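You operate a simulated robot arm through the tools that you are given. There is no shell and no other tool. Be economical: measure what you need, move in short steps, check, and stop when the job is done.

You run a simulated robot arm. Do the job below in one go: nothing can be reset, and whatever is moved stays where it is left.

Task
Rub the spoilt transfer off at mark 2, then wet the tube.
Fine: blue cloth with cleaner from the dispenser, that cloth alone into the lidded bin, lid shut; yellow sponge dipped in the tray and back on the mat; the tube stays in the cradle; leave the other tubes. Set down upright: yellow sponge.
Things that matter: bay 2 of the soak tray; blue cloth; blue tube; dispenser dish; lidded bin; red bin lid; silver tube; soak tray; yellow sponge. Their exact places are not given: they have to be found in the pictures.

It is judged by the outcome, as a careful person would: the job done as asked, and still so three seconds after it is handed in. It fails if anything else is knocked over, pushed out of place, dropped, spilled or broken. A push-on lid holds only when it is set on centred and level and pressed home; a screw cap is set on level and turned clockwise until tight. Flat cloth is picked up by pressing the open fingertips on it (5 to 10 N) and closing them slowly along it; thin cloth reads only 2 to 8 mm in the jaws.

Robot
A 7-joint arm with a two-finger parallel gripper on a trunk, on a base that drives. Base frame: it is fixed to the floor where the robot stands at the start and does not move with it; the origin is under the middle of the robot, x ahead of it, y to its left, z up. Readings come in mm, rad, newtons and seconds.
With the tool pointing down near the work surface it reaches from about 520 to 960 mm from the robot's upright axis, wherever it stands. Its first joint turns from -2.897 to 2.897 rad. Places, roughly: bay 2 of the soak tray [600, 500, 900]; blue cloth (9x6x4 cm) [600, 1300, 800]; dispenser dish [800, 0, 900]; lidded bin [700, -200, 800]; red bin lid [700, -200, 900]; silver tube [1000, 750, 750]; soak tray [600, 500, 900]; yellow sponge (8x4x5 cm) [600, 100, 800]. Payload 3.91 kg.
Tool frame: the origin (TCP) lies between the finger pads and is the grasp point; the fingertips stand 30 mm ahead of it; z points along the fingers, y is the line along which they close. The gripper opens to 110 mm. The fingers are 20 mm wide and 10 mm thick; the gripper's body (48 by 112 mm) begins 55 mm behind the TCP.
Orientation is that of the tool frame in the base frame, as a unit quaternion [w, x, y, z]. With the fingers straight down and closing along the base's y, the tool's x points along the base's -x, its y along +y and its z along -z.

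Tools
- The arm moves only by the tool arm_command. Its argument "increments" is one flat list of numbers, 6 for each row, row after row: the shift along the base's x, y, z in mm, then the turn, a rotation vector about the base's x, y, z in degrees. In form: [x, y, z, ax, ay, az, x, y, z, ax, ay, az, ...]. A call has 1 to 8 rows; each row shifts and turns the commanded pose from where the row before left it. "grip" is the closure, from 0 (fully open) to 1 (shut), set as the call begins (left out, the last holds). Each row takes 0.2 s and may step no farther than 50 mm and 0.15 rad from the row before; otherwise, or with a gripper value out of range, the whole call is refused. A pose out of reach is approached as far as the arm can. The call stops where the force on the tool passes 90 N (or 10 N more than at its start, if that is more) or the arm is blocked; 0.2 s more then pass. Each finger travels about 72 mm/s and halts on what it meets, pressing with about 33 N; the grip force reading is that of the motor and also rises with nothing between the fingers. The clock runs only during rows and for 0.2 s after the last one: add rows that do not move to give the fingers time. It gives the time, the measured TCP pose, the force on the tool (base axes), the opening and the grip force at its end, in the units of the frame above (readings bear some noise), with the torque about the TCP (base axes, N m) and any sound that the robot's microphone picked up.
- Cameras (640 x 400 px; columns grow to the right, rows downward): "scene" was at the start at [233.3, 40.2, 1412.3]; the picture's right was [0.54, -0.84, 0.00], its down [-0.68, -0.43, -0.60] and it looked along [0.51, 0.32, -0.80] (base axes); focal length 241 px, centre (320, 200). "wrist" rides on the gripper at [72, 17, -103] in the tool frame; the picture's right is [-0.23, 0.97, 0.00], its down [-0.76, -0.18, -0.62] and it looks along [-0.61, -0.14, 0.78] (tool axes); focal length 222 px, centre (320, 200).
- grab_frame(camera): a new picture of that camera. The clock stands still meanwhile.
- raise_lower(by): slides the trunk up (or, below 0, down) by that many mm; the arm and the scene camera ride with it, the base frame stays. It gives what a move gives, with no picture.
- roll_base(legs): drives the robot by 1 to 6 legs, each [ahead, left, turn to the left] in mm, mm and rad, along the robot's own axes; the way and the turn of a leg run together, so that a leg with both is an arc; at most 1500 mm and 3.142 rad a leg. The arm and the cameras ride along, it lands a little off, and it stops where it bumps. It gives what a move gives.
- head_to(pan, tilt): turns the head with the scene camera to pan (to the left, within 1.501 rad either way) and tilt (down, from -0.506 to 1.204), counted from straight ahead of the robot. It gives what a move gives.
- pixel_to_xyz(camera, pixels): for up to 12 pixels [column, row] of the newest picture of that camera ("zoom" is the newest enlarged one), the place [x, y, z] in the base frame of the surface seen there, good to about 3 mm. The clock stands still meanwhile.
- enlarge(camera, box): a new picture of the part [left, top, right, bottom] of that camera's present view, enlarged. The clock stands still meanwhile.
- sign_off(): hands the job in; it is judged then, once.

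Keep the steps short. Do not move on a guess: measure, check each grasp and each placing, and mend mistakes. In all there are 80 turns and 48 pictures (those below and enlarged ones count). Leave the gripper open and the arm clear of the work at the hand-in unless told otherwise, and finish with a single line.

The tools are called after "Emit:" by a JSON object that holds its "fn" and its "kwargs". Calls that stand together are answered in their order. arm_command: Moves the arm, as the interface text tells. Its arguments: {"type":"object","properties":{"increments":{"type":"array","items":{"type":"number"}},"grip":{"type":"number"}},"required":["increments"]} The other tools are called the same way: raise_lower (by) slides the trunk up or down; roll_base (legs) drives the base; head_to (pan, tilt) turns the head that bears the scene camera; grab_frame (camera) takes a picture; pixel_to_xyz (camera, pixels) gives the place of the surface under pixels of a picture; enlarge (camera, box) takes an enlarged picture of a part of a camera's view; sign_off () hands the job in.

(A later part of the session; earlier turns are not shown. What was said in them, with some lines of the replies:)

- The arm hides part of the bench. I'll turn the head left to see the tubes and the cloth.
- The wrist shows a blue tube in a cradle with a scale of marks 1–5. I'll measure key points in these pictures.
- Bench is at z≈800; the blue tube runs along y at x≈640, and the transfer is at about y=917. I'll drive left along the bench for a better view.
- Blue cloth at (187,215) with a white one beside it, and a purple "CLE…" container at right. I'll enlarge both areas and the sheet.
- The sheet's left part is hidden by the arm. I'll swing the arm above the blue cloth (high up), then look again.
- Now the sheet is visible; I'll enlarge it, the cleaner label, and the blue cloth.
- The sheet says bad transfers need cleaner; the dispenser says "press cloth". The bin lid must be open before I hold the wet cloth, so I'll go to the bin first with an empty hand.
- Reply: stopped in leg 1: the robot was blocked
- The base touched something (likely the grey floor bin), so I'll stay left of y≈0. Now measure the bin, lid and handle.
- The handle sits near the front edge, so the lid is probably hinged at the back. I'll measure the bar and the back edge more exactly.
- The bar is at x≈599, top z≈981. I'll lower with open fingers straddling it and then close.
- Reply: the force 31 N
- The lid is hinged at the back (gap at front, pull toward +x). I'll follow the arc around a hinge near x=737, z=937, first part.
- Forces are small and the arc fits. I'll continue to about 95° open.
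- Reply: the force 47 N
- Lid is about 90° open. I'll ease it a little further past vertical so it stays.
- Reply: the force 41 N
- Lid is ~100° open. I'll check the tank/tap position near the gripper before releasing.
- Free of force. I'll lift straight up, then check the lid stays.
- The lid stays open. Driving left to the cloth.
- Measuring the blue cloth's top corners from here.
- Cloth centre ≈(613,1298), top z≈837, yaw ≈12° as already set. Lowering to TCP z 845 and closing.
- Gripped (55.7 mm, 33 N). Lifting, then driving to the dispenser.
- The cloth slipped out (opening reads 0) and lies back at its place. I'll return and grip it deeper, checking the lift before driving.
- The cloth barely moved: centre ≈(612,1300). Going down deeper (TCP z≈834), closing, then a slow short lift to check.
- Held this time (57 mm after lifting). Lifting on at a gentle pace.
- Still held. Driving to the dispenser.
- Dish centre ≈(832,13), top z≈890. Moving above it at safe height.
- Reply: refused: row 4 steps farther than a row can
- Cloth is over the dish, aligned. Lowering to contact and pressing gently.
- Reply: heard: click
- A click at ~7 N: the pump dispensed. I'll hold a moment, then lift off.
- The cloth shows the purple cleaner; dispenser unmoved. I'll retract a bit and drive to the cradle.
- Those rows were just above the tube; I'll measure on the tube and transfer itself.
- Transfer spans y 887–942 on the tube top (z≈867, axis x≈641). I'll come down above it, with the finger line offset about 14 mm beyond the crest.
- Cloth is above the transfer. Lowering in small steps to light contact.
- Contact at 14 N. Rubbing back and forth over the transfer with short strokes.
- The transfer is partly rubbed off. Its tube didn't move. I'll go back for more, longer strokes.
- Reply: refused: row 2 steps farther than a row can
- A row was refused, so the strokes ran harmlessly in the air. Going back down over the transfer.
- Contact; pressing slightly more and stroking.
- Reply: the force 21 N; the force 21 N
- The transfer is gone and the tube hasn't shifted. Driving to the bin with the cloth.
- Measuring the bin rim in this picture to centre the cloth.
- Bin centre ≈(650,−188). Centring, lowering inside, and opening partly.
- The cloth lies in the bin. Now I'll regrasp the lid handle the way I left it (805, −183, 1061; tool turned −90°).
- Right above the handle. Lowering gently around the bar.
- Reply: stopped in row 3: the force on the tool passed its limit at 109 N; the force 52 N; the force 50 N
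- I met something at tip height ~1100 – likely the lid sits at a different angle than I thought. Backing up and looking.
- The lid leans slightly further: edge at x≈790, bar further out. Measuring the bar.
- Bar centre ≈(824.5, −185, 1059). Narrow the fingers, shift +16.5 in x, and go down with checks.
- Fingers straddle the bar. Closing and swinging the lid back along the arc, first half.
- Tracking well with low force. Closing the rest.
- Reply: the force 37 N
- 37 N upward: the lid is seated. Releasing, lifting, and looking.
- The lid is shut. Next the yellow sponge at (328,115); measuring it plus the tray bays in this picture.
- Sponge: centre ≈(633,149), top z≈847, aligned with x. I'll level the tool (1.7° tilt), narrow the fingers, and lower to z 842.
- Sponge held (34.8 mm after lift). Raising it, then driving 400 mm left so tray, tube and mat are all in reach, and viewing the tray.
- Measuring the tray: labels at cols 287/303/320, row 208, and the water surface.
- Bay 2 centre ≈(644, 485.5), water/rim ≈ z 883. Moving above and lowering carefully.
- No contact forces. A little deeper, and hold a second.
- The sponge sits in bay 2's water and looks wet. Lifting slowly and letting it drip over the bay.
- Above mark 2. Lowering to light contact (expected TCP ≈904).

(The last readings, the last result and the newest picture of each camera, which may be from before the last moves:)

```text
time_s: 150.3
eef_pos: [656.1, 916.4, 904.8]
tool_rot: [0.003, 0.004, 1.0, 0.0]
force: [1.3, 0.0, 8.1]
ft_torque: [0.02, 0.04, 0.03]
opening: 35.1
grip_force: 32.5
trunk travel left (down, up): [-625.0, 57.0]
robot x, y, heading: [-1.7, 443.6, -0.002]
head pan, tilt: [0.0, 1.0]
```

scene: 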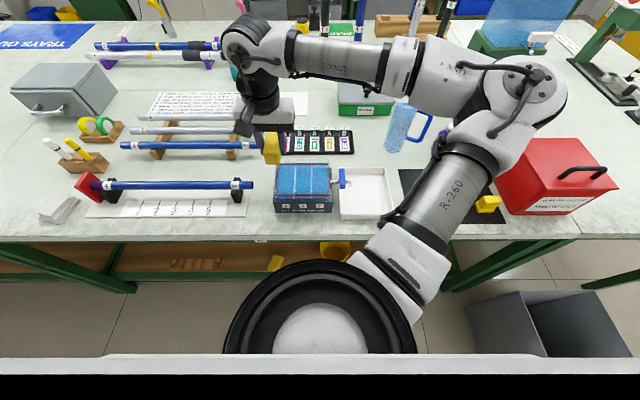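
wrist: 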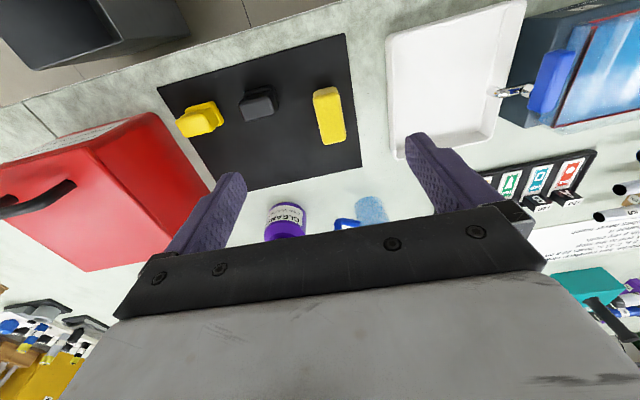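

8 N contact. Stroking along the tube around mark 2 to wet it.

Emit:
{"fn": "arm_command", "kwargs": {"increments": [0, 25, 0, 0, 0, 0, 0, 25, 0, 0, 0, 0, 0, -25, 0, 0, 0, 0, 0, -25, 0, 0, 0, 0, 0, -25, 0, 0, 0, 0, 0, -25, 0, 0, 0, 0, 0, 25, 0, 0, 0, 0, 0, 25, 0, 0, 0, 0]}}

Emit:
{"fn": "arm_command", "kwargs": {"increments": [0, 25, 0, 0, 0, 0, 0, 20, 0, 0, 0, 0, 0, -20, 0, 0, 0, 0, 0, -25, 0, 0, 0, 0, 0, -25, 0, 0, 0, 0, 0, -25, 0, 0, 0, 0, 0, 25, 0, 0, 0, 0, 0, 25, 0, 0, 0, 0]}}

Emit:
{"fn": "arm_command", "kwargs": {"increments": [0, 0, 10, 0, 0, 0, 0, 0, 25, 0, 0, 0, 0, 0, 40, 0, 0, 0, 0, 0, 20, 0, 0, 0]}}

Emit:
{"fn": "enlarge", "kwargs": {"camera": "scene", "box": [60, 130, 260, 230]}}

```text
time_s: 152.1
eef_pos: [655.8, 914.0, 903.7]
tool_rot: [0.004, 0.004, 1.0, 0.0]
force: [-0.5, -5.2, 11.2]
ft_torque: [-0.13, 0.16, 0.03]
opening: 35.2
grip_force: 33.0
trunk travel left (down, up): [-625.0, 57.0]
robot x, y, heading: [-3.6, 440.8, -0.004]
head pan, tilt: [0.0, 1.0]
```

```text
time_s: 153.9
eef_pos: [655.6, 914.2, 903.5]
tool_rot: [0.002, 0.004, 1.0, 0.0]
force: [-0.8, -2.3, 6.7]
ft_torque: [-0.06, 0.13, 0.02]
opening: 35.1
grip_force: 33.1
trunk travel left (down, up): [-625.0, 57.0]
robot x, y, heading: [-1.6, 442.7, -0.004]
head pan, tilt: [0.0, 1.0]
```

```text
time_s: 154.9
eef_pos: [654.7, 915.1, 998.7]
tool_rot: [0.003, 0.003, 1.0, 0.001]
force: [0.8, 0.9, 0.3]
ft_torque: [0.01, 0.01, 0.01]
opening: 34.8
grip_force: 33.3
trunk travel left (down, up): [-625.0, 57.0]
robot x, y, heading: [-0.3, 440.8, -0.004]
head pan, tilt: [0.0, 1.0]
```

```text
3.20 times, centred on (160, 180) of scene
```

zoom: 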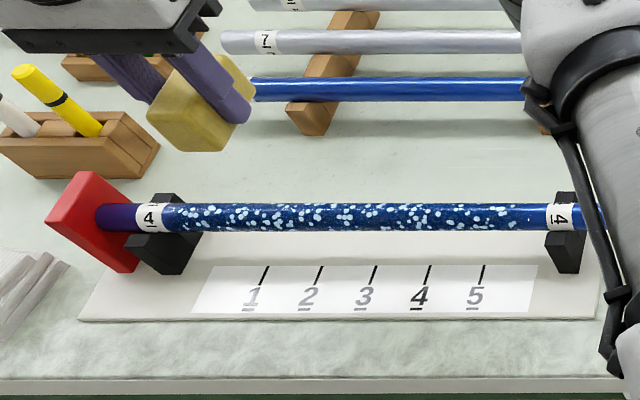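

The tube shows droplets along its length and sits in the cradle. Carrying the sponge back toward the mat.

Emit:
{"fn": "arm_command", "kwargs": {"increments": [-1.4, -48, 0, 0, 0, 0, -1.4, -48, 0, 0, 0, 0, -1.4, -48, 0, 0, 0, 0, -1.4, -48, 0, 0, 0, 0, -1.4, -48, 0, 0, 0, 0, -1.4, -48, 0, 0, 0, 0, -1.4, -48, 0, 0, 0, 0, -1.4, -48, 0, 0, 0, 0]}}

Emit:
{"fn": "arm_command", "kwargs": {"increments": [-1.4, -48, 0, 0, 0, 0, -1.4, -48, 0, 0, 0, 0, -1.4, -48, 0, 0, 0, 0, -1.4, -48, 0, 0, 0, 0, -1.4, -48, 0, 0, 0, 0, -1.4, -48, 0, 0, 0, 0, -1.4, -48, 0, 0, 0, 0, -1.4, -46, 0, 0, 0, 0]}}

```text
time_s: 156.7
eef_pos: [643.8, 531.0, 997.7]
tool_rot: [0.004, 0.004, 1.0, 0.001]
force: [-0.1, -0.8, -0.5]
ft_torque: [0.02, -0.01, 0.01]
opening: 34.8
grip_force: 32.9
trunk travel left (down, up): [-625.0, 57.0]
robot x, y, heading: [-2.9, 448.5, -0.005]
head pan, tilt: [0.0, 1.0]
```

```text
time_s: 158.5
eef_pos: [632.2, 147.1, 998.7]
tool_rot: [0.002, 0.002, 1.0, 0.001]
force: [-1.1, 0.5, -0.3]
ft_torque: [-0.02, 0.01, 0.01]
opening: 34.8
grip_force: 32.9
trunk travel left (down, up): [-625.0, 57.0]
robot x, y, heading: [-2.6, 442.2, -0.007]
head pan, tilt: [0.0, 1.0]
```

Over its old place on the mat. Lowering to z≈843.

Emit:
{"fn": "arm_command", "kwargs": {"increments": [1, 1, -40, 0, 0, 0, 0, 0, -40, 0, 0, 0, 0, 0, -40, 0, 0, 0, 0, 0, -25, 0, 0, 0, 0, 0, -8, 0, 0, 0, 0, 0, -2.5, 0, 0, 0, 0, 0, 0, 0, 0, 0]}}

```text
time_s: 160.1
eef_pos: [633.9, 150.1, 841.8]
tool_rot: [0.003, 0.004, 1.0, 0.0]
force: [0.4, 0.2, -0.3]
ft_torque: [-0.03, 0.03, 0.02]
opening: 34.8
grip_force: 32.6
trunk travel left (down, up): [-625.0, 57.0]
robot x, y, heading: [-1.5, 443.7, -0.005]
head pan, tilt: [0.0, 1.0]
```

No contact yet; easing down a touch more.

Emit:
{"fn": "arm_command", "kwargs": {"increments": [0, 0, -1, 0, 0, 0, 0, 0, -1, 0, 0, 0]}}

```text
time_s: 160.7
eef_pos: [633.2, 149.6, 841.0]
tool_rot: [0.004, 0.004, 1.0, 0.0]
force: [-1.8, -0.9, 4.4]
ft_torque: [0.0, -0.13, 0.02]
opening: 35.0
grip_force: 33.0
trunk travel left (down, up): [-625.0, 57.0]
robot x, y, heading: [0.9, 444.5, -0.001]
head pan, tilt: [0.0, 1.0]
```

Light contact (4 N). Opening partly, lifting straight up, and checking.

Emit:
{"fn": "arm_command", "kwargs": {"increments": [0, 0, 0, 0, 0, 0, 0, 0, 0, 0, 0, 0, 0, 0, 0, 0, 0, 0], "grip": 0.27}}

Emit:
{"fn": "arm_command", "kwargs": {"increments": [0, 0, 20, 0, 0, 0, 0, 0, 40, 0, 0, 0, 0, 0, 45, 0, 0, 0, 0, 0, 45, 0, 0, 0, 0, 0, 45, 0, 0, 0, -20, 30, 20, 0, 0, 0, -20, 40, 0, 0, 0, 0, -20, 40, 0, 0, 0, 0]}}

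Emit:
{"fn": "arm_command", "kwargs": {"increments": [-20, 40, 0, 0, 0, 0, -20, 40, 0, 0, 0, 0, -20, 40, 0, 0, 0, 0, -20, 40, 0, 0, 0, 0], "grip": 0}}

Emit:
{"fn": "head_to", "kwargs": {"pan": -0.3, "tilt": 0.9}}

Emit:
{"fn": "grab_frame", "kwargs": {"camera": "scene"}}

```text
time_s: 161.5
eef_pos: [634.5, 151.0, 841.7]
tool_rot: [0.003, 0.004, 1.0, 0.001]
force: [-0.2, 0.4, 0.1]
ft_torque: [0.0, 0.0, 0.02]
opening: 80.4
grip_force: 0.1
trunk travel left (down, up): [-625.0, 57.0]
robot x, y, heading: [-3.6, 443.3, -0.004]
head pan, tilt: [0.0, 1.0]
```

```text
time_s: 163.3
eef_pos: [574.2, 259.8, 1056.0]
tool_rot: [0.003, 0.004, 1.0, -0.001]
force: [0.2, 0.0, 0.7]
ft_torque: [0.02, 0.01, -0.03]
opening: 80.1
grip_force: 0.0
trunk travel left (down, up): [-625.0, 57.0]
robot x, y, heading: [-2.3, 443.0, -0.012]
head pan, tilt: [0.0, 1.0]
```

```text
time_s: 164.3
eef_pos: [495.0, 419.9, 1056.2]
tool_rot: [0.001, 0.004, 1.0, 0.0]
force: [0.3, 1.0, -0.5]
ft_torque: [-0.03, -0.02, -0.01]
opening: 110.1
grip_force: 0.0
trunk travel left (down, up): [-625.0, 57.0]
robot x, y, heading: [-1.6, 442.8, -0.005]
head pan, tilt: [0.0, 1.0]
```

```text
time_s: 165.1
eef_pos: [495.1, 419.2, 1055.3]
tool_rot: [0.002, 0.004, 1.0, 0.0]
force: [0.6, 0.1, 0.5]
ft_torque: [-0.01, 0.0, -0.01]
opening: 110.1
grip_force: 0.0
trunk travel left (down, up): [-625.0, 57.0]
robot x, y, heading: [-0.7, 444.5, -0.006]
head pan, tilt: [-0.3, 0.901]
```

```text
1 pictures are left
```

scene: 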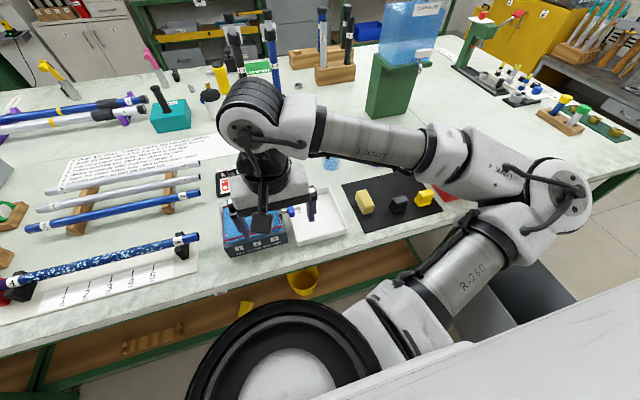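

Sponge upright on the mat. The newest wrist picture still shows the bin lid; I'll check its level with it.

Emit:
{"fn": "pixel_to_xyz", "kwargs": {"camera": "wrist", "pixels": [[60, 230], [80, 250], [40, 170], [20, 230], [100, 200], [120, 150], [60, 160], [90, 160]]}}

```text
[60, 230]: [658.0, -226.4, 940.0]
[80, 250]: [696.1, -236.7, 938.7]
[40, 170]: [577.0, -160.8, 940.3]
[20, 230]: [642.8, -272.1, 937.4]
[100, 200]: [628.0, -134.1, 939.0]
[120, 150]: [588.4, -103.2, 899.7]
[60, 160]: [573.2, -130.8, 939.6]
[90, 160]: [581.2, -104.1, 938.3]
```

The lid is level at z≈939 from front to back, as at the start, so it is fully shut. Handing in.

Emit:
{"fn": "sign_off", "kwargs": {}}

```text
The job is handed in.
```

The spoilt transfer at mark 2 is rubbed off, the blue tube is wet and still in its cradle, the blue cloth is in the bin with the lid shut, and the yellow sponge is upright on its mat; early on, the base bumped something near the floor bin and stopped, with no displacement that I could see.
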